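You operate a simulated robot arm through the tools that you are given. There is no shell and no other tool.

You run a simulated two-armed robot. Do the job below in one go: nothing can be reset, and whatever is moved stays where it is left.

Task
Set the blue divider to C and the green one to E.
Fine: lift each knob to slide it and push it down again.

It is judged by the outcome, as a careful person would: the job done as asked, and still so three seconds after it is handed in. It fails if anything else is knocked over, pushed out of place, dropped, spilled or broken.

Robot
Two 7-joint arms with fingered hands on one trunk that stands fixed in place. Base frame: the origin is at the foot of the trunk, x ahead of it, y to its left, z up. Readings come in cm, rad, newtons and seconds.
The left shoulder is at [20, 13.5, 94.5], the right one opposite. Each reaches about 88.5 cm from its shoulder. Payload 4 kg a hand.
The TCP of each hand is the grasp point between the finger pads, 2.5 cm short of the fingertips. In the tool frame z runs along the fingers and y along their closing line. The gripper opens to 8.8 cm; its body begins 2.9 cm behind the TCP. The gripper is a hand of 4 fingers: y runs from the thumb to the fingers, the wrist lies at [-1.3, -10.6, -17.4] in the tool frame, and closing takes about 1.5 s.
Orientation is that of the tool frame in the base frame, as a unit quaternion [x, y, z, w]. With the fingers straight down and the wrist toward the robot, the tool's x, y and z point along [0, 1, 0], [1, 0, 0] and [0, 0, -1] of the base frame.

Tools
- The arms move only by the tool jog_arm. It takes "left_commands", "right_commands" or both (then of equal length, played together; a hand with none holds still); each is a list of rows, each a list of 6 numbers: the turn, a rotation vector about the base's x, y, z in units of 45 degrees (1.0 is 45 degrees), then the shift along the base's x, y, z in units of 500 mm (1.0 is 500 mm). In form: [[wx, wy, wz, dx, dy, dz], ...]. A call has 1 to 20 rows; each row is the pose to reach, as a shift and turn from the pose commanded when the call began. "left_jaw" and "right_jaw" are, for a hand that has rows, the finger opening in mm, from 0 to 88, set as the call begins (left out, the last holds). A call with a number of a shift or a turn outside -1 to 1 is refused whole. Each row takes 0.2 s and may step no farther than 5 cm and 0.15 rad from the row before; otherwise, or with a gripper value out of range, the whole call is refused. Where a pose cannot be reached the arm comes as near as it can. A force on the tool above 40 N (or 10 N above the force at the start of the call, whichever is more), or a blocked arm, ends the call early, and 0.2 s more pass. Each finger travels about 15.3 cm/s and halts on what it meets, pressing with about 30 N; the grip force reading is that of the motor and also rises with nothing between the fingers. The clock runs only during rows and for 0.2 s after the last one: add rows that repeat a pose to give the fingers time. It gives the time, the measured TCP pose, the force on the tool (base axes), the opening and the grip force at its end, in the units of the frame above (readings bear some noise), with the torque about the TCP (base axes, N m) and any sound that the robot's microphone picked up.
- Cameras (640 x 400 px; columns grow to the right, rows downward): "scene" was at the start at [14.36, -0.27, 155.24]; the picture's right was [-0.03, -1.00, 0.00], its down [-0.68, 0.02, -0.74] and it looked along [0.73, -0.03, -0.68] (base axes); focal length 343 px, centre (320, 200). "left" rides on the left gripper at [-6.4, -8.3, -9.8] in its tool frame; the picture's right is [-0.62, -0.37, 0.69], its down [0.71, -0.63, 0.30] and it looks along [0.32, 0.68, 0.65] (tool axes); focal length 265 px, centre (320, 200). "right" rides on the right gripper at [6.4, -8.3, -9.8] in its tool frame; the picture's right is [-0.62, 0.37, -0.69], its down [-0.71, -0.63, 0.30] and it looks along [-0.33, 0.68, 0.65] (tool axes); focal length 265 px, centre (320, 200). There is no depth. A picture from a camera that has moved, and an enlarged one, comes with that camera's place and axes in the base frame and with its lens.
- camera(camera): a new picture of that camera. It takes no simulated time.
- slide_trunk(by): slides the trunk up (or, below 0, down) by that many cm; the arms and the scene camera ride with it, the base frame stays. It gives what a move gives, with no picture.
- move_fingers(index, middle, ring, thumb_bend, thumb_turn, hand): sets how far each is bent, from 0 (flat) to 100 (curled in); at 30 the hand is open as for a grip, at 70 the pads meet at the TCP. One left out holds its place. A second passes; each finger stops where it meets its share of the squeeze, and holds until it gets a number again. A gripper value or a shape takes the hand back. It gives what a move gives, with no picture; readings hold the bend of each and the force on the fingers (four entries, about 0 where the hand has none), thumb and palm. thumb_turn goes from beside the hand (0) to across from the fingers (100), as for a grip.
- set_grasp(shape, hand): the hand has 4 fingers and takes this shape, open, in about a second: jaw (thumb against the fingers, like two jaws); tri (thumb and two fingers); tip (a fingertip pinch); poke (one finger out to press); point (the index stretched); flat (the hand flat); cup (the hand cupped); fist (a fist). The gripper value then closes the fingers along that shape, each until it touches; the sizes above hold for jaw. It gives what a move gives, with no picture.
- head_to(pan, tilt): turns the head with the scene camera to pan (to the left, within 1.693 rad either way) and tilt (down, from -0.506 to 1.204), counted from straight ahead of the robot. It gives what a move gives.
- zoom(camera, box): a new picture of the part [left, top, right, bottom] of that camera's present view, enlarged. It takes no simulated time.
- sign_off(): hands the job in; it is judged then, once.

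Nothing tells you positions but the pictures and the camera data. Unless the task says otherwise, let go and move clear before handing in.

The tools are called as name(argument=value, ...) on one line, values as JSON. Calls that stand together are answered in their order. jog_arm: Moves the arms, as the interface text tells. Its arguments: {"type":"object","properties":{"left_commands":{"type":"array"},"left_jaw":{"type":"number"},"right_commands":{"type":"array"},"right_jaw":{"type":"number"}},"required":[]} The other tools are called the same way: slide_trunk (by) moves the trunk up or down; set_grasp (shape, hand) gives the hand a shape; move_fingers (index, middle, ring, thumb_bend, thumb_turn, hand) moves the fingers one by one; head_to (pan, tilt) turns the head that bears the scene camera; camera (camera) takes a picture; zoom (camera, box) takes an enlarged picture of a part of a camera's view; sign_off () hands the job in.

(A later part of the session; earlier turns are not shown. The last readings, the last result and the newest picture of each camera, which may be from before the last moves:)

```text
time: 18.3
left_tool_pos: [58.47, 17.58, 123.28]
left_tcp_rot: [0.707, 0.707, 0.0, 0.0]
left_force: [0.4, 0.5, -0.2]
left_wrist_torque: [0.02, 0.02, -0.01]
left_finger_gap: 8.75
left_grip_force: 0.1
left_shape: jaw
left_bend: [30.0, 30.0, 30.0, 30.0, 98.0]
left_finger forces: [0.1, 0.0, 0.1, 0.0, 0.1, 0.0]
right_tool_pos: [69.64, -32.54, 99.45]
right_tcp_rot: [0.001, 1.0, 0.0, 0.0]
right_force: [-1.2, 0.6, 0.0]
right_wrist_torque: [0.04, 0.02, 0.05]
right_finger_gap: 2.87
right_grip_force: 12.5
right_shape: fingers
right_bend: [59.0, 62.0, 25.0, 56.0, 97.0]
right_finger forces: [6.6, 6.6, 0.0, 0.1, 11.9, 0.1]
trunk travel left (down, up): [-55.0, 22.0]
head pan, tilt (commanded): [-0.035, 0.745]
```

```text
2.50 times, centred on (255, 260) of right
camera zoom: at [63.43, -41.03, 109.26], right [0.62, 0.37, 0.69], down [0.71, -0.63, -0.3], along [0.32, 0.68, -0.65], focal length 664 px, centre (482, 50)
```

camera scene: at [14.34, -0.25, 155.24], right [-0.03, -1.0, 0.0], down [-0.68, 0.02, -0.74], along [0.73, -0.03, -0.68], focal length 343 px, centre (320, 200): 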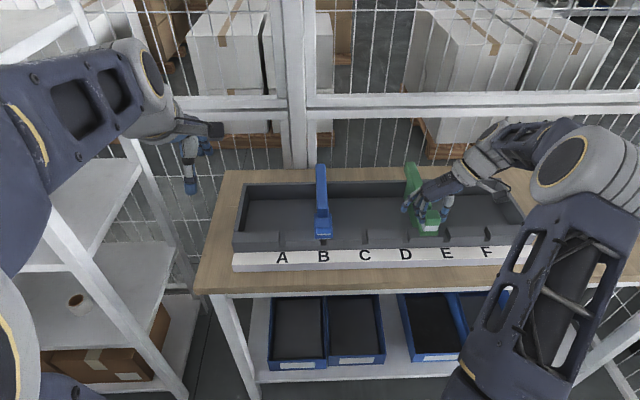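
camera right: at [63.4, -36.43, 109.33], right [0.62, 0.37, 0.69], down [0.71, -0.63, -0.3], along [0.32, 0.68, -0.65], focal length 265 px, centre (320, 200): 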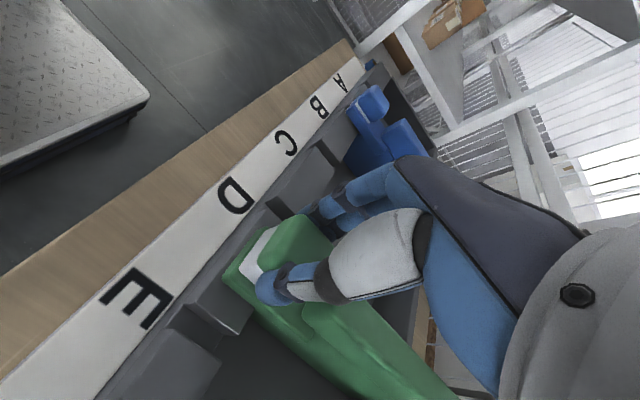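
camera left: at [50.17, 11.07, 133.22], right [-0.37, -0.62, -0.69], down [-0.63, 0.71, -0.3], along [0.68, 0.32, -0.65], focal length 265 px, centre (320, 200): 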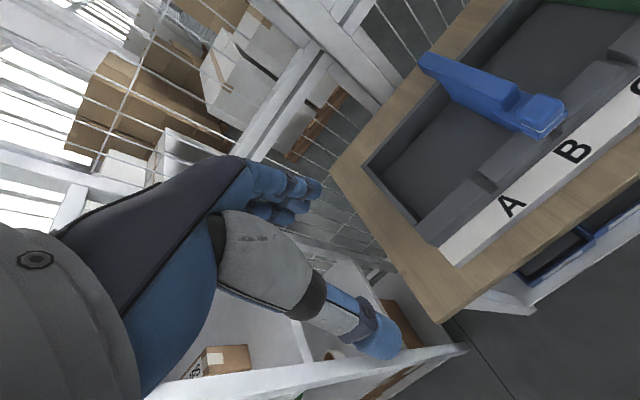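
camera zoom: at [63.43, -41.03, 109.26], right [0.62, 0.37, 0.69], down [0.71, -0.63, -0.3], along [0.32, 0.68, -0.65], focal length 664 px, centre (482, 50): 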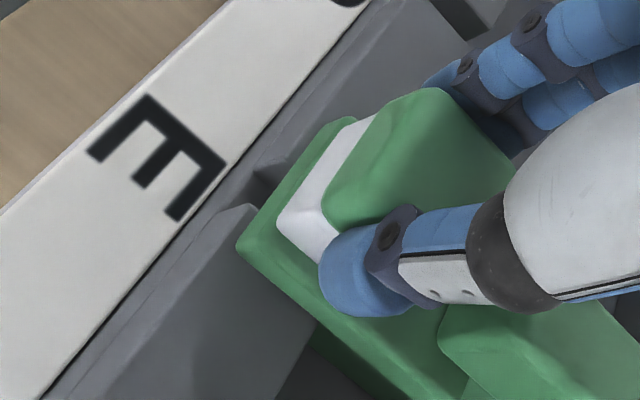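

By the notch geometry seen by the scene camera, the base is at y ≈ -33.1 and notch E at y ≈ -33.06, so they line up. I'll push the knob down gently.

jog_arm(right_commands=[[0, 0, 0, 0, 0, -0.004], [0, 0, 0, 0, 0, -0.008], [0, 0, 0, 0, 0, -0.012], [0, 0, 0, 0, 0, -0.016], [0, 0, 0, 0, 0, -0.02], [0, 0, 0, 0, 0, -0.024], [0, 0, 0, 0, 0, -0.028], [0, 0, 0, 0, 0, -0.032], [0, 0, 0, 0, 0, -0.032]])

zoom(camera="scene", box=[400, 190, 496, 250])

zoom(camera="right", box=[160, 180, 350, 340])

```text
time: 20.3
left_tool_pos: [58.52, 17.44, 123.42]
left_tcp_rot: [0.708, 0.707, 0.0, 0.0]
left_force: [-0.9, 0.1, -0.2]
left_wrist_torque: [-0.02, 0.02, -0.02]
left_finger_gap: 8.76
left_grip_force: 0.0
left_shape: jaw
left_bend: [30.0, 30.0, 30.0, 30.0, 98.0]
left_finger forces: [0.0, 0.1, 0.1, 0.0, 0.1, 0.0]
right_tool_pos: [69.67, -32.58, 97.96]
right_tcp_rot: [0.0, 1.0, 0.0, 0.0]
right_force: [1.8, 2.9, -0.2]
right_wrist_torque: [0.05, 0.0, 0.09]
right_finger_gap: 2.84
right_grip_force: 12.4
right_shape: fingers
right_bend: [59.0, 62.0, 25.0, 57.0, 97.0]
right_finger forces: [6.9, 6.8, 0.0, 0.0, 11.5, 0.0]
trunk travel left (down, up): [-55.0, 22.0]
head pan, tilt (commanded): [-0.035, 0.745]
```

```text
6.67 times, centred on (448, 220) of scene
camera zoom: at [14.36, -0.26, 155.24], right [-0.03, -1.0, 0.0], down [-0.68, 0.02, -0.74], along [0.73, -0.03, -0.68], focal length 2285 px, centre (-533, 67)
```

zoom: 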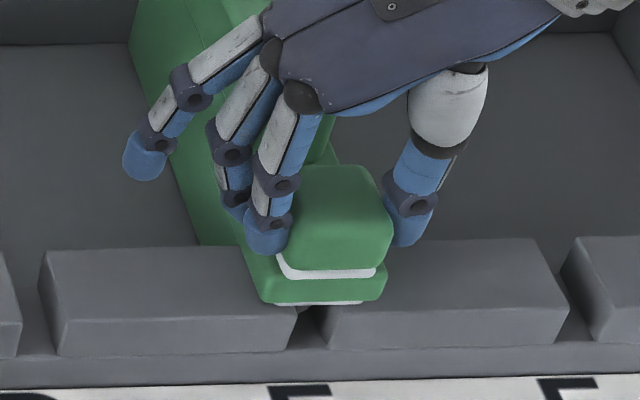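

```text
2.50 times, centred on (255, 260) of right
camera zoom: at [63.39, -41.06, 107.65], right [0.62, 0.37, 0.69], down [0.71, -0.63, -0.3], along [0.32, 0.68, -0.65], focal length 664 px, centre (482, 50)
```

zoom: 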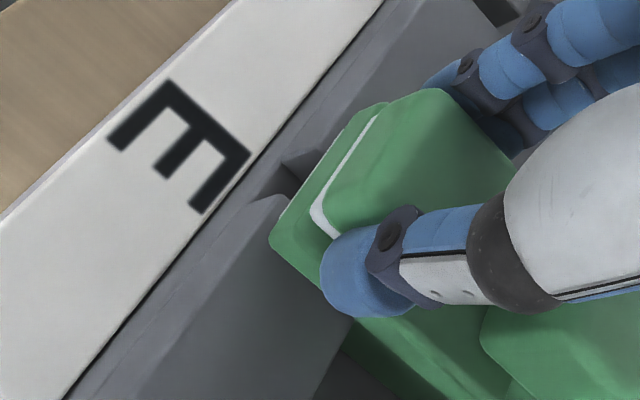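

The knob has gone down and its white tongue shows under the base again, so it dropped into notch E. I'll press a little further to make sure it's fully seated.

jog_arm(right_commands=[[0, 0, 0, 0, 0, -0.001], [0, 0, 0, 0, 0, -0.002], [0, 0, 0, 0, 0, -0.003], [0, 0, 0, 0, 0, -0.003]])

zoom(camera="scene", box=[418, 205, 474, 240])

```text
time: 21.3
left_tool_pos: [58.47, 17.53, 123.43]
left_tcp_rot: [0.707, 0.707, 0.0, 0.0]
left_force: [-0.5, 0.7, -0.1]
left_wrist_torque: [0.0, 0.03, -0.02]
left_finger_gap: 8.8
left_grip_force: 0.1
left_shape: jaw
left_bend: [30.0, 30.0, 30.0, 30.0, 98.0]
left_finger forces: [0.0, 0.0, 0.0, 0.0, 0.1, 0.0]
right_tool_pos: [69.66, -32.53, 97.75]
right_tcp_rot: [0.0, 1.0, 0.0, 0.0]
right_force: [-1.9, 1.9, 4.5]
right_wrist_torque: [0.02, 0.04, 0.09]
right_finger_gap: 2.87
right_grip_force: 12.7
right_shape: fingers
right_bend: [59.0, 62.0, 25.0, 57.0, 97.0]
right_finger forces: [6.9, 6.9, 0.0, 0.1, 11.8, 0.0]
trunk travel left (down, up): [-55.0, 22.0]
head pan, tilt (commanded): [-0.035, 0.745]
```

```text
11.43 times, centred on (446, 222) of scene
camera zoom: at [14.34, -0.26, 155.25], right [-0.03, -1.0, 0.0], down [-0.68, 0.02, -0.74], along [0.73, -0.03, -0.68], focal length 3916 px, centre (-1120, -57)
```

zoom: 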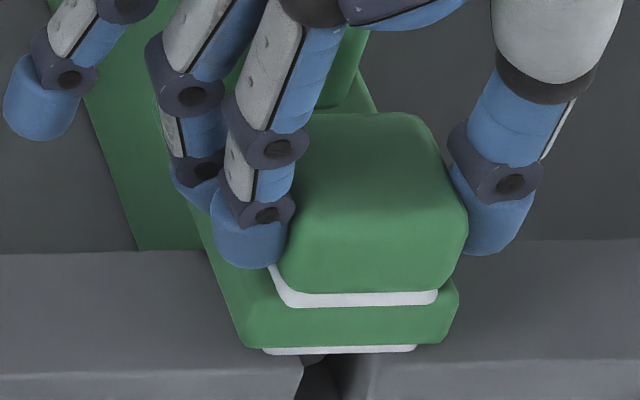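

The white seam now matches its original latched look and resistance is rising (4.5 N). One more tiny press will confirm the bottom stop.

jog_arm(right_commands=[[0, 0, 0, 0, 0, -0.001], [0, 0, 0, 0, 0, -0.003], [0, 0, 0, 0, 0, -0.003]])

zoom(camera="scene", box=[418, 205, 474, 240])

```text
time: 22.1
left_tool_pos: [58.42, 17.46, 123.4]
left_tcp_rot: [0.707, 0.707, -0.001, -0.001]
left_force: [-0.4, -0.3, 0.6]
left_wrist_torque: [0.01, -0.02, -0.03]
left_finger_gap: 8.75
left_grip_force: 0.0
left_shape: jaw
left_bend: [30.0, 30.0, 30.0, 30.0, 98.0]
left_finger forces: [0.0, 0.0, 0.0, 0.0, 0.0, 0.0]
right_tool_pos: [69.7, -32.62, 97.72]
right_tcp_rot: [0.0, 1.0, -0.001, 0.001]
right_force: [-0.6, 0.3, 14.1]
right_wrist_torque: [-0.1, 0.0, 0.06]
right_finger_gap: 2.86
right_grip_force: 12.9
right_shape: fingers
right_bend: [60.0, 62.0, 25.0, 56.0, 97.0]
right_finger forces: [6.5, 6.9, 0.0, 0.0, 13.4, 0.1]
trunk travel left (down, up): [-55.0, 22.0]
head pan, tilt (commanded): [-0.035, 0.745]
```

```text
11.43 times, centred on (446, 222) of scene
camera zoom: at [14.32, -0.26, 155.26], right [-0.03, -1.0, 0.0], down [-0.68, 0.02, -0.74], along [0.73, -0.03, -0.68], focal length 3916 px, centre (-1120, -57)
```

zoom: 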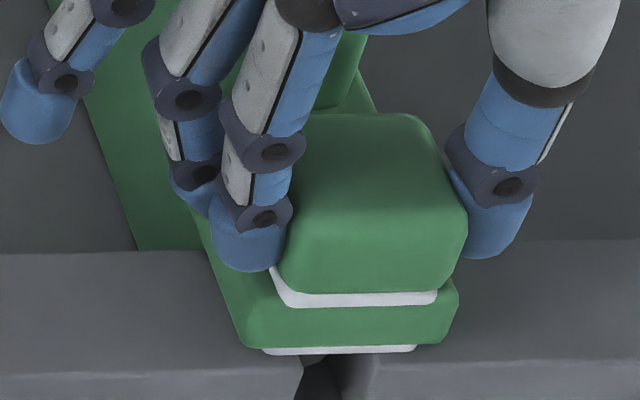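

The knob is firmly on its stop (14 N). I'll ease off the pressure, open the fingers, and rise straight up.

jog_arm(right_commands=[[0, 0, 0, 0, 0, 0.002], [0, 0, 0, 0, 0, 0.002]])

move_fingers(hand="right", index=32, middle=32, thumb_bend=32)

zoom(camera="scene", box=[400, 190, 496, 250])

zoom(camera="right", box=[160, 180, 350, 340])

```text
time: 22.7
left_tool_pos: [58.62, 17.62, 123.28]
left_tcp_rot: [0.707, 0.707, -0.001, -0.001]
left_force: [-0.4, 0.0, 0.3]
left_wrist_torque: [0.02, 0.02, 0.01]
left_finger_gap: 8.78
left_grip_force: 0.1
left_shape: jaw
left_bend: [30.0, 30.0, 30.0, 30.0, 98.0]
left_finger forces: [0.0, 0.1, 0.1, 0.0, 0.0, 0.0]
right_tool_pos: [69.59, -32.58, 97.73]
right_tcp_rot: [0.001, 1.0, 0.0, 0.0]
right_force: [3.5, 0.2, 10.7]
right_wrist_torque: [-0.04, -0.06, 0.04]
right_finger_gap: 2.86
right_grip_force: 13.6
right_shape: fingers
right_bend: [60.0, 62.0, 25.0, 56.0, 97.0]
right_finger forces: [6.6, 6.7, 0.0, 0.0, 13.3, 0.0]
trunk travel left (down, up): [-55.0, 22.0]
head pan, tilt (commanded): [-0.035, 0.745]
```

```text
time: 23.7
left_tool_pos: [58.56, 17.49, 123.25]
left_tcp_rot: [0.706, 0.708, -0.001, 0.0]
left_force: [0.6, 0.5, 0.5]
left_wrist_torque: [-0.01, -0.01, 0.0]
left_finger_gap: 8.76
left_grip_force: 0.1
left_shape: jaw
left_bend: [30.0, 30.0, 30.0, 30.0, 98.0]
left_finger forces: [0.0, 0.1, 0.1, 0.0, 0.0, 0.1]
right_tool_pos: [69.59, -32.58, 97.55]
right_tcp_rot: [0.0, 1.0, 0.0, 0.0]
right_force: [-0.7, -0.3, -0.6]
right_wrist_torque: [0.0, 0.01, 0.05]
right_finger_gap: 8.03
right_grip_force: 0.1
right_shape: fingers
right_bend: [32.0, 32.0, 25.0, 32.0, 97.0]
right_finger forces: [0.0, 0.0, 0.1, 0.1, 0.0, 0.0]
trunk travel left (down, up): [-55.0, 22.0]
head pan, tilt (commanded): [-0.035, 0.745]
```

```text
6.67 times, centred on (448, 220) of scene
camera zoom: at [14.36, -0.27, 155.24], right [-0.03, -1.0, 0.0], down [-0.68, 0.02, -0.74], along [0.73, -0.03, -0.68], focal length 2285 px, centre (-533, 67)
```

zoom: 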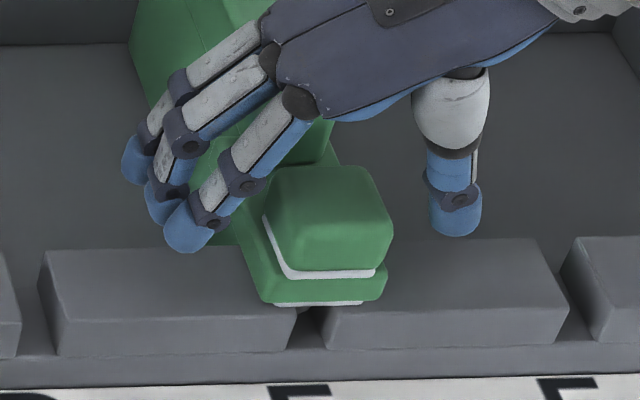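

```text
2.50 times, centred on (255, 260) of right
camera zoom: at [63.33, -41.02, 107.47], right [0.62, 0.37, 0.69], down [0.71, -0.63, -0.3], along [0.32, 0.68, -0.65], focal length 664 px, centre (482, 50)
```

zoom: 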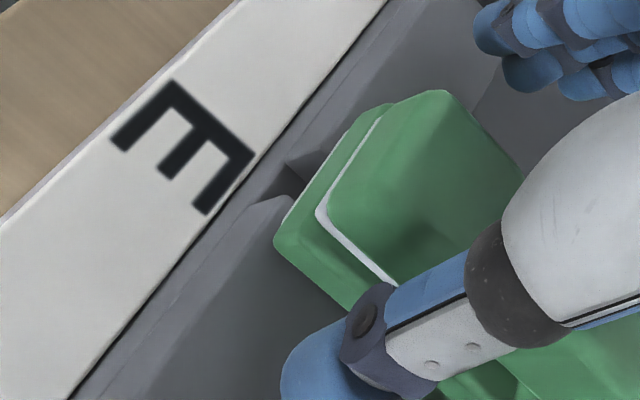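

Green is latched at E with its tongue in the notch. I'll rise straight up, then travel left to above the blue knob.

jog_arm(right_commands=[[0, 0, 0, 0, 0, 0.03], [0, 0, 0, 0, 0, 0.08], [0, 0, 0, 0, 0, 0.13], [0, 0, 0, 0, 0, 0.18], [0, 0, 0, 0, 0, 0.23], [0, 0, 0, 0, 0.05, 0.23], [0, 0, 0, 0, 0.12, 0.23], [0, 0, 0, 0, 0.19, 0.23], [0, 0, 0, 0, 0.26, 0.23], [0, 0, 0, 0, 0.33, 0.23], [0, 0, 0, 0, 0.4, 0.23], [0, 0, 0, 0, 0.47, 0.23], [0, 0, 0, 0, 0.54, 0.23], [0, 0, 0, 0, 0.59, 0.23], [0, 0, 0, 0, 0.59, 0.23]])

camera(camera="scene")

camera(camera="right")

```text
time: 26.9
left_tool_pos: [58.5, 17.58, 123.43]
left_tcp_rot: [0.707, 0.707, 0.0, 0.0]
left_force: [-0.3, 0.6, -0.4]
left_wrist_torque: [-0.02, 0.0, 0.01]
left_finger_gap: 8.76
left_grip_force: 0.0
left_shape: jaw
left_bend: [30.0, 30.0, 30.0, 30.0, 98.0]
left_finger forces: [0.0, 0.0, 0.0, 0.1, 0.0, 0.0]
right_tool_pos: [69.75, -3.03, 108.99]
right_tcp_rot: [0.0, 1.0, 0.0, 0.001]
right_force: [-0.1, 0.1, -0.7]
right_wrist_torque: [-0.03, 0.01, 0.01]
right_finger_gap: 8.02
right_grip_force: 0.1
right_shape: fingers
right_bend: [32.0, 32.0, 25.0, 32.0, 97.0]
right_finger forces: [0.0, 0.0, 0.0, 0.0, 0.0, 0.1]
trunk travel left (down, up): [-55.0, 22.0]
head pan, tilt (commanded): [-0.035, 0.745]
```

```text
taken
camera scene: at [14.36, -0.27, 155.24], right [-0.03, -1.0, 0.0], down [-0.68, 0.02, -0.74], along [0.73, -0.03, -0.68], focal length 343 px, centre (320, 200)
```

scene: 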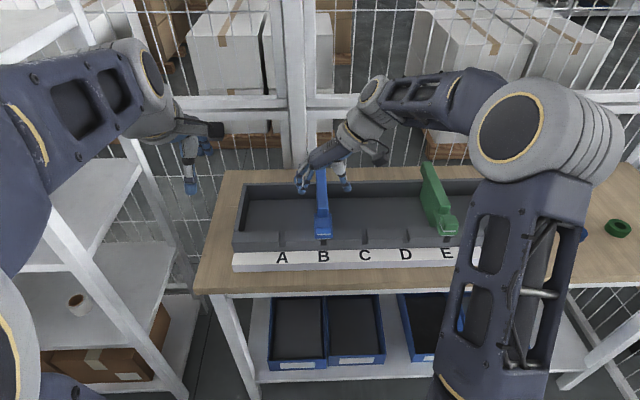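

```text
taken
camera right: at [63.46, -11.59, 118.82], right [0.62, 0.37, 0.69], down [0.71, -0.63, -0.3], along [0.32, 0.68, -0.65], focal length 265 px, centre (320, 200)
```

right: 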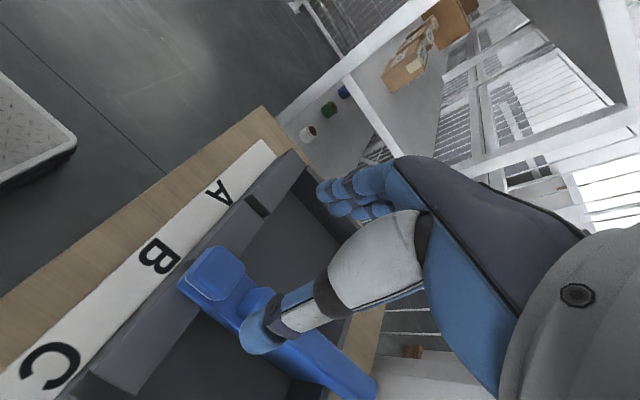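

The hand is above blue, with green clear at E. I'll descend around the blue knob, using the same height as before.

jog_arm(right_commands=[[0, 0, 0, 0, -0.001, -0.04], [0, 0, 0, 0, -0.001, -0.08], [0, 0, 0, 0, -0.001, -0.12], [0, 0, 0, 0, -0.001, -0.15], [0, 0, 0, 0, -0.001, -0.18], [0, 0, 0, 0, -0.001, -0.2], [0, 0, 0, 0, -0.001, -0.215], [0, 0, 0, 0, -0.001, -0.215]])

zoom(camera="scene", box=[280, 185, 376, 245])

zoom(camera="right", box=[190, 150, 400, 350])

```text
time: 28.7
left_tool_pos: [58.48, 17.61, 123.36]
left_tcp_rot: [0.707, 0.707, 0.0, 0.0]
left_force: [-0.5, -0.1, 0.6]
left_wrist_torque: [0.01, -0.02, 0.01]
left_finger_gap: 8.75
left_grip_force: 0.1
left_shape: jaw
left_bend: [30.0, 30.0, 30.0, 30.0, 98.0]
left_finger forces: [0.1, 0.1, 0.1, 0.1, 0.0, 0.0]
right_tool_pos: [69.59, -3.11, 98.56]
right_tcp_rot: [0.001, 1.0, 0.0, 0.0]
right_force: [-0.3, -0.1, 0.0]
right_wrist_torque: [-0.02, 0.0, 0.01]
right_finger_gap: 8.02
right_grip_force: 0.1
right_shape: fingers
right_bend: [32.0, 32.0, 25.0, 32.0, 97.0]
right_finger forces: [0.1, 0.0, 0.1, 0.0, 0.1, 0.0]
trunk travel left (down, up): [-55.0, 22.0]
head pan, tilt (commanded): [-0.035, 0.745]
```

```text
6.67 times, centred on (328, 215) of scene
camera zoom: at [14.36, -0.27, 155.24], right [-0.03, -1.0, 0.0], down [-0.68, 0.02, -0.74], along [0.73, -0.03, -0.68], focal length 2285 px, centre (267, 100)
```

zoom: 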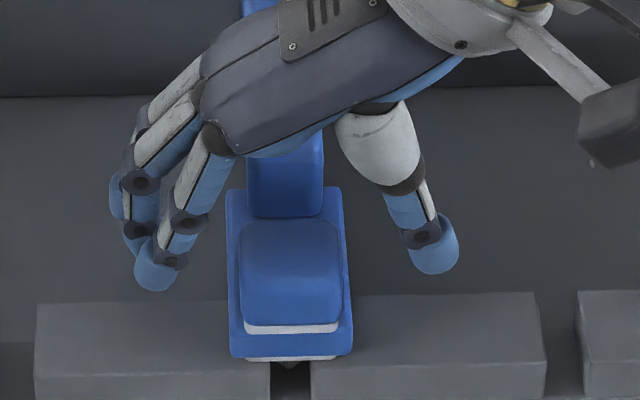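

```text
2.00 times, centred on (295, 250) of right
camera zoom: at [63.41, -11.6, 108.24], right [0.62, 0.37, 0.69], down [0.71, -0.63, -0.3], along [0.33, 0.68, -0.65], focal length 531 px, centre (370, 100)
```

zoom: 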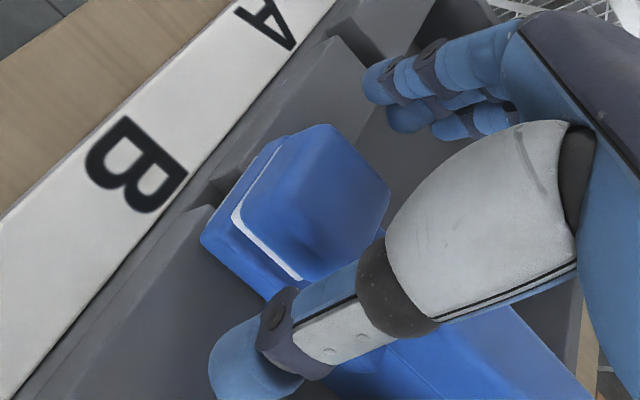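

The fingers are centred on the blue knob. I'll lower to z ≈ 97.85 and close.

jog_arm(right_commands=[[0, 0, 0, 0, 0, -0.006], [0, 0, 0, 0, 0, -0.013], [0, 0, 0, 0, 0, -0.013]])

move_fingers(hand="right", index=70, middle=70, thumb_bend=70)

zoom(camera="scene", box=[280, 185, 376, 245])

zoom(camera="right", box=[190, 150, 400, 350])

```text
time: 29.5
left_tool_pos: [58.51, 17.47, 123.47]
left_tcp_rot: [0.707, 0.707, -0.001, 0.001]
left_force: [0.6, 0.2, -1.1]
left_wrist_torque: [-0.02, -0.01, -0.02]
left_finger_gap: 8.75
left_grip_force: 0.0
left_shape: jaw
left_bend: [30.0, 30.0, 30.0, 30.0, 98.0]
left_finger forces: [0.0, 0.0, 0.1, 0.1, 0.0, 0.0]
right_tool_pos: [69.57, -3.11, 97.87]
right_tcp_rot: [0.0, 1.0, 0.0, 0.0]
right_force: [0.0, -0.6, 0.9]
right_wrist_torque: [0.04, 0.03, 0.04]
right_finger_gap: 8.04
right_grip_force: 0.1
right_shape: fingers
right_bend: [32.0, 32.0, 25.0, 32.0, 97.0]
right_finger forces: [0.0, 0.1, 0.1, 0.0, 0.0, 0.1]
trunk travel left (down, up): [-55.0, 22.0]
head pan, tilt (commanded): [-0.035, 0.745]
```

```text
time: 30.5
left_tool_pos: [58.45, 17.51, 123.35]
left_tcp_rot: [0.707, 0.707, 0.0, 0.0]
left_force: [0.5, 0.6, 0.4]
left_wrist_torque: [0.02, -0.02, 0.02]
left_finger_gap: 8.77
left_grip_force: 0.0
left_shape: jaw
left_bend: [30.0, 30.0, 30.0, 30.0, 98.0]
left_finger forces: [0.0, 0.1, 0.0, 0.1, 0.0, 0.0]
right_tool_pos: [69.67, -3.06, 97.9]
right_tcp_rot: [0.0, 1.0, -0.001, 0.0]
right_force: [0.4, 8.3, 0.7]
right_wrist_torque: [0.18, -0.05, 0.11]
right_finger_gap: 2.83
right_grip_force: 13.8
right_shape: fingers
right_bend: [57.0, 60.0, 25.0, 57.0, 97.0]
right_finger forces: [8.6, 8.9, 0.0, 0.0, 10.1, 0.0]
trunk travel left (down, up): [-55.0, 22.0]
head pan, tilt (commanded): [-0.035, 0.745]
```

```text
6.67 times, centred on (328, 215) of scene
camera zoom: at [14.36, -0.24, 155.24], right [-0.03, -1.0, 0.0], down [-0.68, 0.02, -0.74], along [0.73, -0.03, -0.68], focal length 2285 px, centre (267, 100)
```

zoom: 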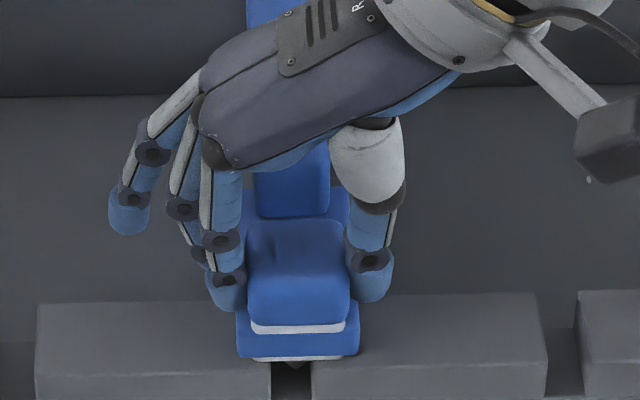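

```text
2.00 times, centred on (295, 250) of right
camera zoom: at [63.37, -11.54, 107.63], right [0.62, 0.37, 0.69], down [0.71, -0.63, -0.3], along [0.32, 0.68, -0.65], focal length 531 px, centre (370, 100)
```

zoom: 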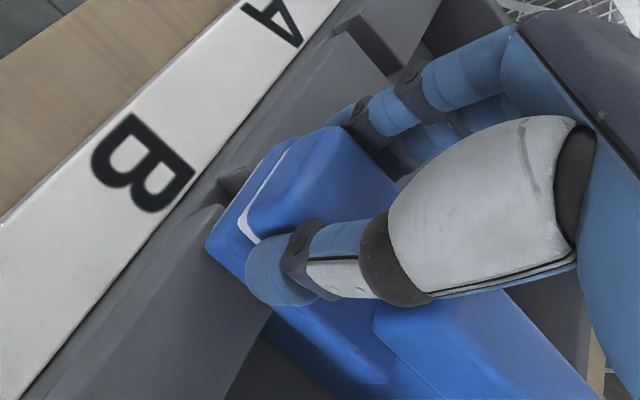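

The blue knob is gripped the same way, with 9–10 N per digit. I'll lift it 1.6 cm gently.

jog_arm(right_commands=[[0, 0, 0, 0, 0, 0.004], [0, 0, 0, 0, 0, 0.008], [0, 0, 0, 0, 0, 0.012], [0, 0, 0, 0, 0, 0.016], [0, 0, 0, 0, 0, 0.02], [0, 0, 0, 0, 0, 0.024], [0, 0, 0, 0, 0, 0.028], [0, 0, 0, 0, 0, 0.032], [0, 0, 0, 0, 0, 0.032]])

zoom(camera="scene", box=[280, 185, 376, 245])

zoom(camera="right", box=[190, 150, 400, 350])

```text
time: 32.5
left_tool_pos: [58.49, 17.46, 123.33]
left_tcp_rot: [0.707, 0.707, 0.0, 0.0]
left_force: [-0.7, 0.7, 0.3]
left_wrist_torque: [-0.03, 0.01, 0.02]
left_finger_gap: 8.75
left_grip_force: 0.0
left_shape: jaw
left_bend: [30.0, 30.0, 30.0, 30.0, 98.0]
left_finger forces: [0.0, 0.0, 0.1, 0.0, 0.0, 0.1]
right_tool_pos: [69.71, -3.18, 99.27]
right_tcp_rot: [0.002, 1.0, 0.0, 0.0]
right_force: [-2.8, 4.0, 1.6]
right_wrist_torque: [0.14, 0.07, 0.13]
right_finger_gap: 2.87
right_grip_force: 13.9
right_shape: fingers
right_bend: [57.0, 60.0, 25.0, 58.0, 97.0]
right_finger forces: [7.5, 7.8, 0.1, 0.1, 11.1, 0.0]
trunk travel left (down, up): [-55.0, 22.0]
head pan, tilt (commanded): [-0.035, 0.745]
```

```text
6.67 times, centred on (328, 215) of scene
camera zoom: at [14.35, -0.26, 155.25], right [-0.03, -1.0, 0.0], down [-0.68, 0.02, -0.74], along [0.73, -0.03, -0.68], focal length 2285 px, centre (267, 100)
```

zoom: 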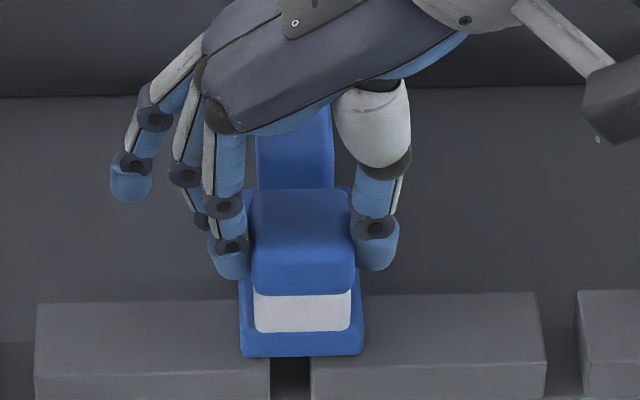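

```text
2.00 times, centred on (295, 250) of right
camera zoom: at [63.44, -11.68, 109.21], right [0.62, 0.37, 0.69], down [0.71, -0.63, -0.3], along [0.33, 0.68, -0.65], focal length 531 px, centre (370, 100)
```

zoom: 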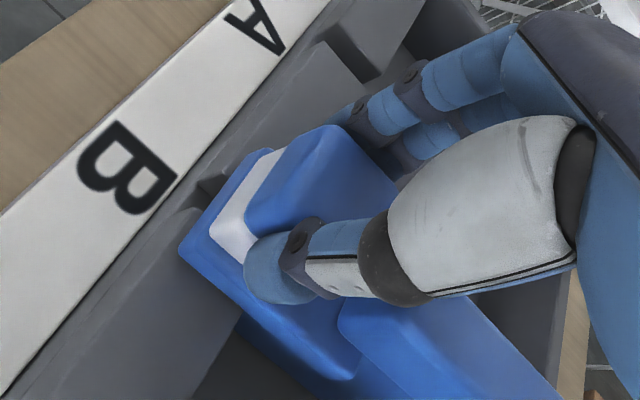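

The blue knob is up with the stem fully exposed and the base has shifted 0.4 cm as before. I'll slide it right 9.6 cm, slowly, to C.

jog_arm(right_commands=[[0, 0, 0, 0, -0.01, 0], [0, 0, 0, 0, -0.02, 0], [0, 0, 0, 0, -0.03, 0], [0, 0, 0, 0, -0.04, 0], [0, 0, 0, 0, -0.05, 0], [0, 0, 0, 0, -0.06, 0], [0, 0, 0, 0, -0.07, 0], [0, 0, 0, 0, -0.08, 0], [0, 0, 0, 0, -0.09, 0], [0, 0, 0, 0, -0.1, 0], [0, 0, 0, 0, -0.11, 0], [0, 0, 0, 0, -0.12, 0], [0, 0, 0, 0, -0.13, 0], [0, 0, 0, 0, -0.14, 0], [0, 0, 0, 0, -0.15, 0], [0, 0, 0, 0, -0.16, 0], [0, 0, 0, 0, -0.17, 0], [0, 0, 0, 0, -0.18, 0], [0, 0, 0, 0, -0.19, 0], [0, 0, 0, 0, -0.192, 0]])

zoom(camera="scene", box=[320, 190, 416, 250])

zoom(camera="right", box=[160, 180, 350, 340])

```text
time: 33.7
left_tool_pos: [58.6, 17.52, 123.41]
left_tcp_rot: [0.708, 0.706, 0.0, 0.0]
left_force: [0.0, -0.9, -0.1]
left_wrist_torque: [0.01, 0.0, 0.01]
left_finger_gap: 8.77
left_grip_force: 0.1
left_shape: jaw
left_bend: [30.0, 30.0, 30.0, 30.0, 98.0]
left_finger forces: [0.0, 0.0, 0.1, 0.0, 0.1, 0.1]
right_tool_pos: [69.66, -5.13, 99.69]
right_tcp_rot: [-0.002, 1.0, 0.004, 0.002]
right_force: [-1.1, 0.6, 5.8]
right_wrist_torque: [-0.09, 0.03, 0.11]
right_finger_gap: 2.82
right_grip_force: 13.3
right_shape: fingers
right_bend: [58.0, 61.0, 25.0, 58.0, 96.0]
right_finger forces: [7.0, 6.9, 0.0, 0.1, 12.4, 0.0]
trunk travel left (down, up): [-55.0, 22.0]
head pan, tilt (commanded): [-0.035, 0.745]
stopped in row 6 (right hand): the force on the tool passed its limit at 41 N (the readings are from after the stop); the commanded pose is now the measured one
```

```text
6.67 times, centred on (368, 220) of scene
camera zoom: at [14.32, -0.33, 155.24], right [-0.04, -1.0, 0.0], down [-0.68, 0.02, -0.74], along [0.73, -0.03, -0.68], focal length 2285 px, centre (0, 67)
```

zoom: 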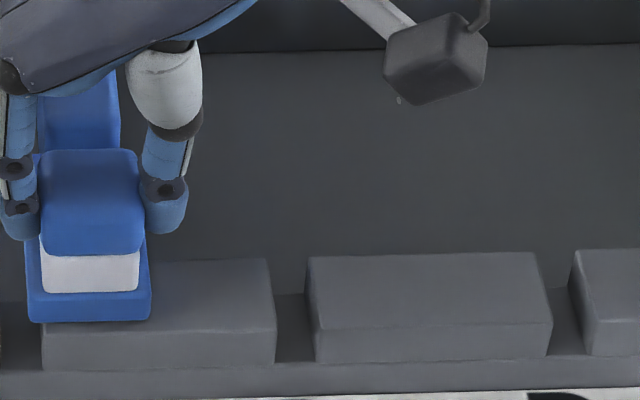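

```text
2.50 times, centred on (255, 260) of right
camera zoom: at [63.42, -13.74, 109.35], right [0.62, 0.36, 0.7], down [0.72, -0.63, -0.31], along [0.32, 0.69, -0.65], focal length 664 px, centre (482, 50)
```

zoom: 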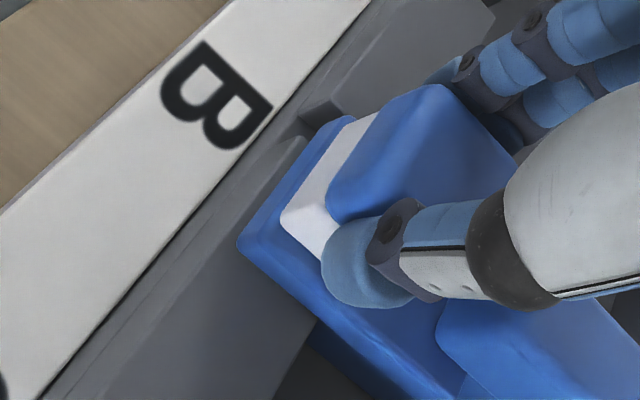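

The slide stopped on a 41 N force after about 2 cm, apparently from the tongue catching as it left notch B. Readings are calm again and it's now out of the notch. The tool is being pushed up by 5.8 N, so I'll lift another 0.3 cm to clear the ledge.

jog_arm(right_commands=[[0, 0, 0, 0, 0, 0.002], [0, 0, 0, 0, 0, 0.004], [0, 0, 0, 0, 0, 0.006], [0, 0, 0, 0, 0, 0.006]])

zoom(camera="scene", box=[280, 185, 376, 245])

camera(camera="scene")

```text
time: 34.7
left_tool_pos: [58.61, 17.48, 123.3]
left_tcp_rot: [0.708, 0.706, -0.001, 0.0]
left_force: [-0.3, 0.1, -0.4]
left_wrist_torque: [0.01, 0.0, 0.04]
left_finger_gap: 8.75
left_grip_force: 0.1
left_shape: jaw
left_bend: [30.0, 30.0, 30.0, 30.0, 98.0]
left_finger forces: [0.0, 0.0, 0.1, 0.0, 0.1, 0.0]
right_tool_pos: [69.63, -5.13, 99.79]
right_tcp_rot: [-0.001, 1.0, 0.004, 0.0]
right_force: [1.6, 0.1, -6.9]
right_wrist_torque: [-0.14, -0.01, 0.1]
right_finger_gap: 2.85
right_grip_force: 12.2
right_shape: fingers
right_bend: [59.0, 61.0, 25.0, 57.0, 97.0]
right_finger forces: [6.1, 5.9, 0.1, 0.0, 11.9, 0.1]
trunk travel left (down, up): [-55.0, 22.0]
head pan, tilt (commanded): [-0.035, 0.745]
```

```text
6.67 times, centred on (328, 215) of scene
camera zoom: at [14.39, -0.27, 155.23], right [-0.03, -1.0, 0.0], down [-0.68, 0.02, -0.74], along [0.73, -0.03, -0.68], focal length 2285 px, centre (267, 100)
```

zoom: 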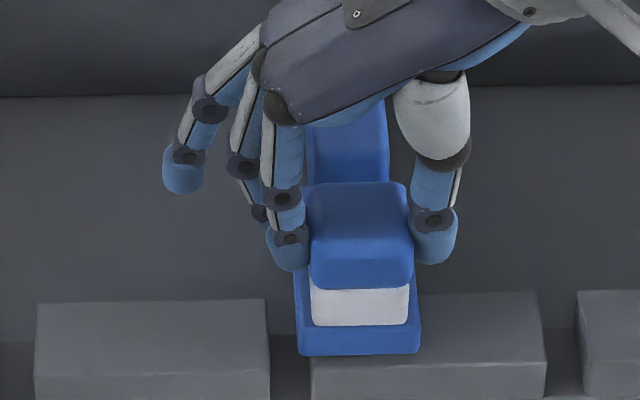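

```text
taken
camera scene: at [14.39, -0.27, 155.23], right [-0.03, -1.0, 0.0], down [-0.68, 0.02, -0.74], along [0.73, -0.03, -0.68], focal length 343 px, centre (320, 200)
```

scene: 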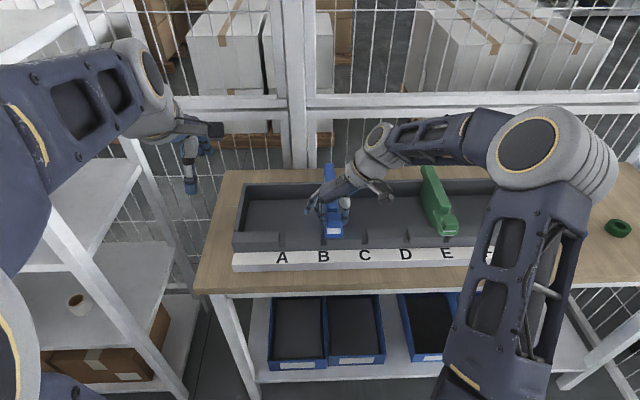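

The knob is now at its upper stop (a 7 N downward pull), and the divider has moved 2.5 cm. I'll relax 0.1 cm in height and continue sliding slowly, first just 1 cm to check it moves freely.

jog_arm(right_commands=[[0, 0, 0, 0, 0, -0.002], [0, 0, 0, 0, -0.005, -0.002], [0, 0, 0, 0, -0.01, -0.002], [0, 0, 0, 0, -0.015, -0.002], [0, 0, 0, 0, -0.02, -0.002], [0, 0, 0, 0, -0.02, -0.002]])

zoom(camera="scene", box=[280, 185, 376, 245])

```text
time: 36.1
left_tool_pos: [58.49, 17.51, 123.31]
left_tcp_rot: [0.707, 0.707, 0.0, 0.0]
left_force: [0.0, 0.4, 0.0]
left_wrist_torque: [-0.02, -0.01, -0.01]
left_finger_gap: 8.76
left_grip_force: 0.1
left_shape: jaw
left_bend: [30.0, 30.0, 30.0, 30.0, 98.0]
left_finger forces: [0.0, 0.0, 0.1, 0.0, 0.0, 0.0]
right_tool_pos: [69.57, -5.97, 99.86]
right_tcp_rot: [-0.003, 1.0, 0.004, -0.001]
right_force: [1.2, 1.9, -8.4]
right_wrist_torque: [-0.09, 0.01, 0.03]
right_finger_gap: 2.84
right_grip_force: 11.7
right_shape: fingers
right_bend: [59.0, 62.0, 25.0, 57.0, 97.0]
right_finger forces: [6.7, 6.1, 0.0, 0.0, 11.3, 0.0]
trunk travel left (down, up): [-55.0, 22.0]
head pan, tilt (commanded): [-0.035, 0.745]
```

```text
6.67 times, centred on (328, 215) of scene
camera zoom: at [14.38, -0.27, 155.24], right [-0.03, -1.0, 0.0], down [-0.68, 0.02, -0.74], along [0.73, -0.03, -0.68], focal length 2285 px, centre (267, 100)
```

zoom: 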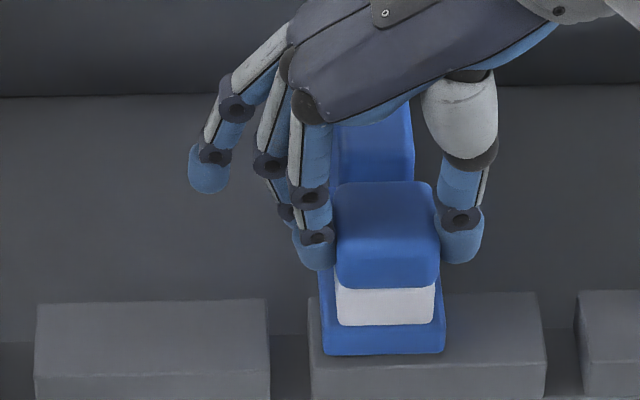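

It moves freely, now about 3.4 cm from B. I'll continue about 6.4 cm at 2 cm/s and re-check against notch C.

jog_arm(right_commands=[[0, 0, 0, 0, -0.008, -0.001], [0, 0, 0, 0, -0.016, -0.002], [0, 0, 0, 0, -0.024, -0.002], [0, 0, 0, 0, -0.032, -0.002], [0, 0, 0, 0, -0.04, -0.002], [0, 0, 0, 0, -0.048, -0.002], [0, 0, 0, 0, -0.056, -0.002], [0, 0, 0, 0, -0.064, -0.002], [0, 0, 0, 0, -0.072, -0.002], [0, 0, 0, 0, -0.08, -0.002], [0, 0, 0, 0, -0.088, -0.002], [0, 0, 0, 0, -0.096, -0.002], [0, 0, 0, 0, -0.104, -0.002], [0, 0, 0, 0, -0.112, -0.002], [0, 0, 0, 0, -0.12, -0.002], [0, 0, 0, 0, -0.126, -0.002], [0, 0, 0, 0, -0.126, -0.002]])

zoom(camera="scene", box=[320, 190, 416, 250])

zoom(camera="right", box=[160, 180, 350, 340])

```text
time: 39.7
left_tool_pos: [58.55, 17.63, 123.37]
left_tcp_rot: [0.708, 0.707, 0.001, 0.0]
left_force: [0.4, 0.2, -0.1]
left_wrist_torque: [-0.02, 0.0, 0.03]
left_finger_gap: 8.77
left_grip_force: 0.0
left_shape: jaw
left_bend: [30.0, 30.0, 30.0, 30.0, 98.0]
left_finger forces: [0.1, 0.0, 0.1, 0.0, 0.1, 0.1]
right_tool_pos: [69.68, -12.47, 99.62]
right_tcp_rot: [-0.002, 1.0, 0.003, 0.0]
right_force: [0.4, -1.0, -0.4]
right_wrist_torque: [-0.09, 0.05, 0.06]
right_finger_gap: 2.87
right_grip_force: 12.8
right_shape: fingers
right_bend: [59.0, 62.0, 25.0, 57.0, 96.0]
right_finger forces: [6.0, 5.9, 0.0, 0.0, 13.0, 0.0]
trunk travel left (down, up): [-55.0, 22.0]
head pan, tilt (commanded): [-0.035, 0.745]
```

```text
6.67 times, centred on (368, 220) of scene
camera zoom: at [14.36, -0.28, 155.24], right [-0.03, -1.0, 0.0], down [-0.68, 0.02, -0.74], along [0.73, -0.03, -0.68], focal length 2285 px, centre (0, 67)
```

zoom: 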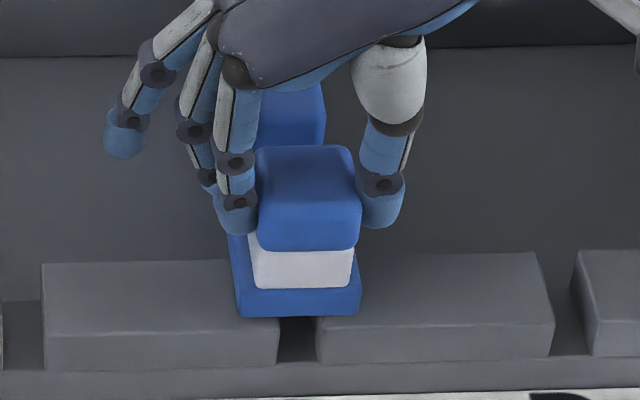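

```text
2.50 times, centred on (255, 260) of right
camera zoom: at [63.42, -21.04, 109.36], right [0.62, 0.37, 0.7], down [0.72, -0.63, -0.31], along [0.32, 0.69, -0.65], focal length 664 px, centre (482, 50)
```

zoom: 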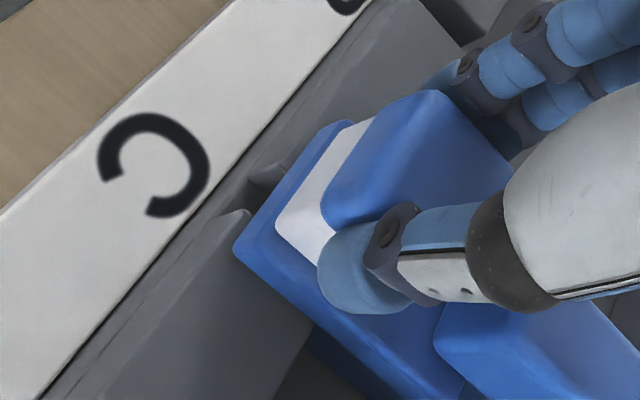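

The base is within about 1 mm of notch C. I'll nudge it 0.12 cm further, then push the knob down gently.

jog_arm(right_commands=[[0, 0, 0, 0, -0.0024, 0], [0, 0, 0, 0, -0.0024, -0.004], [0, 0, 0, 0, -0.0024, -0.008], [0, 0, 0, 0, -0.0024, -0.012], [0, 0, 0, 0, -0.0024, -0.016], [0, 0, 0, 0, -0.0024, -0.02], [0, 0, 0, 0, -0.0024, -0.024], [0, 0, 0, 0, -0.0024, -0.028], [0, 0, 0, 0, -0.0024, -0.032], [0, 0, 0, 0, -0.0024, -0.032]])

zoom(camera="scene", box=[320, 190, 416, 250])

zoom(camera="right", box=[160, 180, 350, 340])

```text
time: 41.9
left_tool_pos: [58.51, 17.53, 123.32]
left_tcp_rot: [0.707, 0.707, 0.0, 0.0]
left_force: [0.7, 0.3, -0.1]
left_wrist_torque: [-0.03, 0.0, 0.03]
left_finger_gap: 8.73
left_grip_force: 0.1
left_shape: jaw
left_bend: [30.0, 30.0, 30.0, 30.0, 98.0]
left_finger forces: [0.1, 0.1, 0.0, 0.1, 0.0, 0.0]
right_tool_pos: [69.53, -12.49, 98.06]
right_tcp_rot: [-0.003, 1.0, 0.004, 0.0]
right_force: [1.4, 2.7, -1.3]
right_wrist_torque: [-0.11, -0.01, 0.07]
right_finger_gap: 2.85
right_grip_force: 13.1
right_shape: fingers
right_bend: [60.0, 62.0, 25.0, 57.0, 96.0]
right_finger forces: [7.0, 6.7, 0.0, 0.1, 11.6, 0.0]
trunk travel left (down, up): [-55.0, 22.0]
head pan, tilt (commanded): [-0.035, 0.745]
```

```text
6.67 times, centred on (368, 220) of scene
camera zoom: at [14.36, -0.26, 155.24], right [-0.03, -1.0, 0.0], down [-0.68, 0.02, -0.74], along [0.73, -0.03, -0.68], focal length 2285 px, centre (0, 67)
```

zoom: 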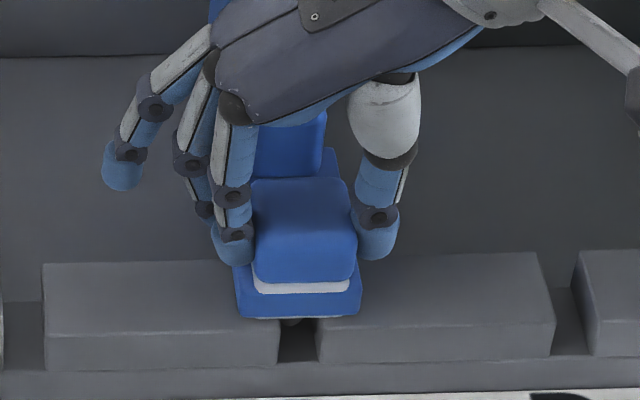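

```text
2.50 times, centred on (255, 260) of right
camera zoom: at [63.42, -21.03, 107.75], right [0.62, 0.37, 0.7], down [0.72, -0.62, -0.31], along [0.32, 0.69, -0.65], focal length 664 px, centre (482, 50)
```

zoom: 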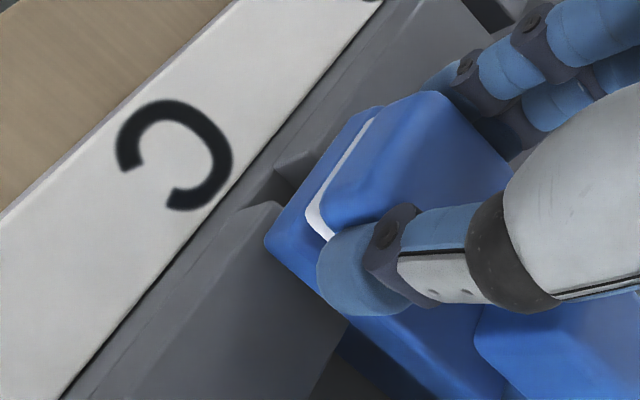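

The tongue is dropping into notch C with no resistance, and the seam is still slightly wide. I'll press the last few millimetres.

jog_arm(right_commands=[[0, 0, 0, 0, 0, -0.002], [0, 0, 0, 0, 0, -0.004], [0, 0, 0, 0, 0, -0.006], [0, 0, 0, 0, 0, -0.006]])

zoom(camera="scene", box=[336, 205, 392, 240])

```text
time: 42.9
left_tool_pos: [58.41, 17.48, 123.31]
left_tcp_rot: [0.707, 0.707, 0.0, 0.001]
left_force: [-0.8, -0.1, -0.1]
left_wrist_torque: [0.01, 0.04, -0.04]
left_finger_gap: 8.78
left_grip_force: 0.0
left_shape: jaw
left_bend: [30.0, 30.0, 30.0, 30.0, 98.0]
left_finger forces: [0.1, 0.1, 0.1, 0.1, 0.0, 0.1]
right_tool_pos: [69.72, -12.47, 97.72]
right_tcp_rot: [-0.002, 1.0, 0.004, 0.001]
right_force: [-0.1, -1.6, 5.9]
right_wrist_torque: [-0.18, 0.05, 0.08]
right_finger_gap: 2.83
right_grip_force: 12.2
right_shape: fingers
right_bend: [60.0, 62.0, 25.0, 57.0, 96.0]
right_finger forces: [5.9, 5.9, 0.0, 0.1, 13.7, 0.0]
trunk travel left (down, up): [-55.0, 22.0]
head pan, tilt (commanded): [-0.035, 0.745]
```

```text
11.43 times, centred on (364, 222) of scene
camera zoom: at [14.34, -0.28, 155.25], right [-0.03, -1.0, 0.0], down [-0.68, 0.02, -0.74], along [0.73, -0.03, -0.68], focal length 3916 px, centre (-183, -57)
```

zoom: 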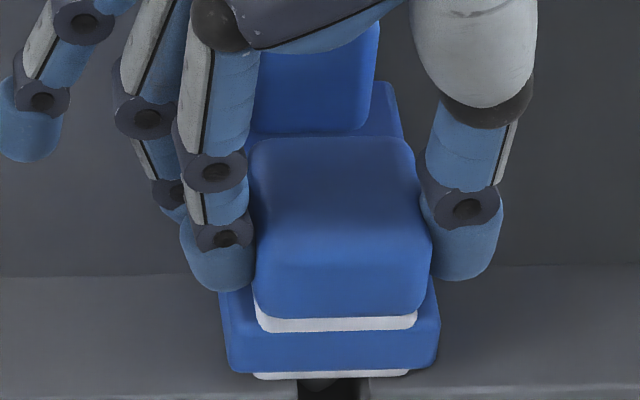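

The seam matches the original latched look and the force is rising at 5.9 N. I'll do one final small press to confirm the bottom stop, then ease off.

jog_arm(right_commands=[[0, 0, 0, 0, 0, -0.001], [0, 0, 0, 0, 0, -0.003], [0, 0, 0, 0, 0, -0.003]])

jog_arm(right_commands=[[0, 0, 0, 0, 0, 0.002], [0, 0, 0, 0, 0, 0.002]])

move_fingers(hand="right", index=32, middle=32, thumb_bend=32)

zoom(camera="scene", box=[320, 190, 416, 250])

zoom(camera="right", box=[160, 180, 350, 340])

```text
time: 43.7
left_tool_pos: [58.42, 17.52, 123.38]
left_tcp_rot: [0.707, 0.707, 0.0, 0.0]
left_force: [-0.1, -0.6, 0.3]
left_wrist_torque: [0.0, 0.0, -0.04]
left_finger_gap: 8.77
left_grip_force: 0.0
left_shape: jaw
left_bend: [30.0, 30.0, 30.0, 30.0, 98.0]
left_finger forces: [0.0, 0.0, 0.0, 0.0, 0.0, 0.0]
right_tool_pos: [69.72, -12.48, 97.66]
right_tcp_rot: [-0.003, 1.0, 0.005, 0.002]
right_force: [-1.2, -0.8, 16.3]
right_wrist_torque: [-0.16, 0.11, 0.1]
right_finger_gap: 2.87
right_grip_force: 13.4
right_shape: fingers
right_bend: [61.0, 62.0, 25.0, 57.0, 96.0]
right_finger forces: [6.3, 6.9, 0.0, 0.0, 14.4, 0.1]
trunk travel left (down, up): [-55.0, 22.0]
head pan, tilt (commanded): [-0.035, 0.745]
```

```text
time: 44.3
left_tool_pos: [58.49, 17.6, 123.34]
left_tcp_rot: [0.707, 0.707, 0.0, 0.001]
left_force: [0.9, -0.6, -0.3]
left_wrist_torque: [0.01, -0.01, -0.04]
left_finger_gap: 8.78
left_grip_force: 0.1
left_shape: jaw
left_bend: [30.0, 30.0, 30.0, 30.0, 98.0]
left_finger forces: [0.1, 0.1, 0.1, 0.0, 0.0, 0.0]
right_tool_pos: [69.62, -12.41, 97.69]
right_tcp_rot: [-0.002, 1.0, 0.005, 0.001]
right_force: [-0.6, 0.5, 13.0]
right_wrist_torque: [-0.05, 0.04, 0.08]
right_finger_gap: 2.84
right_grip_force: 13.9
right_shape: fingers
right_bend: [61.0, 62.0, 25.0, 57.0, 96.0]
right_finger forces: [6.8, 7.2, 0.0, 0.1, 13.6, 0.0]
trunk travel left (down, up): [-55.0, 22.0]
head pan, tilt (commanded): [-0.035, 0.745]
```

```text
time: 45.3
left_tool_pos: [58.56, 17.57, 123.32]
left_tcp_rot: [0.707, 0.707, 0.0, 0.0]
left_force: [-0.1, 0.6, 0.1]
left_wrist_torque: [-0.02, -0.03, 0.01]
left_finger_gap: 8.76
left_grip_force: 0.1
left_shape: jaw
left_bend: [30.0, 30.0, 30.0, 30.0, 98.0]
left_finger forces: [0.0, 0.0, 0.1, 0.0, 0.0, 0.0]
right_tool_pos: [69.6, -12.41, 97.66]
right_tcp_rot: [-0.001, 1.0, 0.005, 0.0]
right_force: [-0.6, 0.4, 0.4]
right_wrist_torque: [-0.02, -0.01, -0.01]
right_finger_gap: 8.03
right_grip_force: 0.2
right_shape: fingers
right_bend: [32.0, 32.0, 25.0, 32.0, 97.0]
right_finger forces: [0.1, 0.0, 0.0, 0.0, 0.1, 0.0]
trunk travel left (down, up): [-55.0, 22.0]
head pan, tilt (commanded): [-0.035, 0.745]
```

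```text
6.67 times, centred on (368, 220) of scene
camera zoom: at [14.36, -0.27, 155.24], right [-0.03, -1.0, 0.0], down [-0.68, 0.02, -0.74], along [0.73, -0.03, -0.68], focal length 2285 px, centre (0, 67)
```

zoom: 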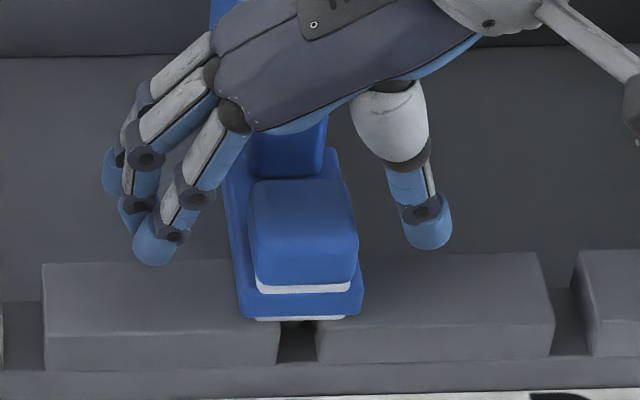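

```text
2.50 times, centred on (255, 260) of right
camera zoom: at [63.45, -21.05, 107.37], right [0.62, 0.37, 0.7], down [0.72, -0.62, -0.31], along [0.32, 0.69, -0.65], focal length 664 px, centre (482, 50)
```

zoom: 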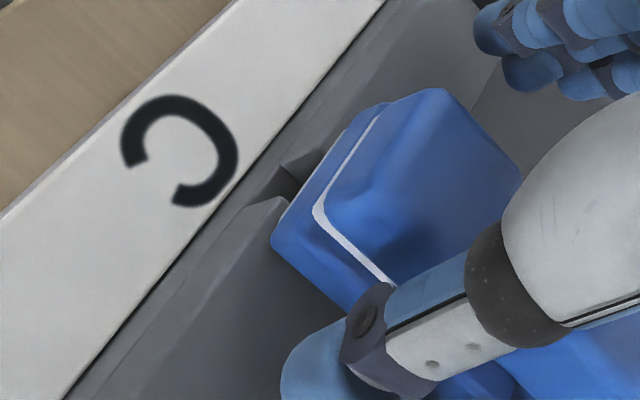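

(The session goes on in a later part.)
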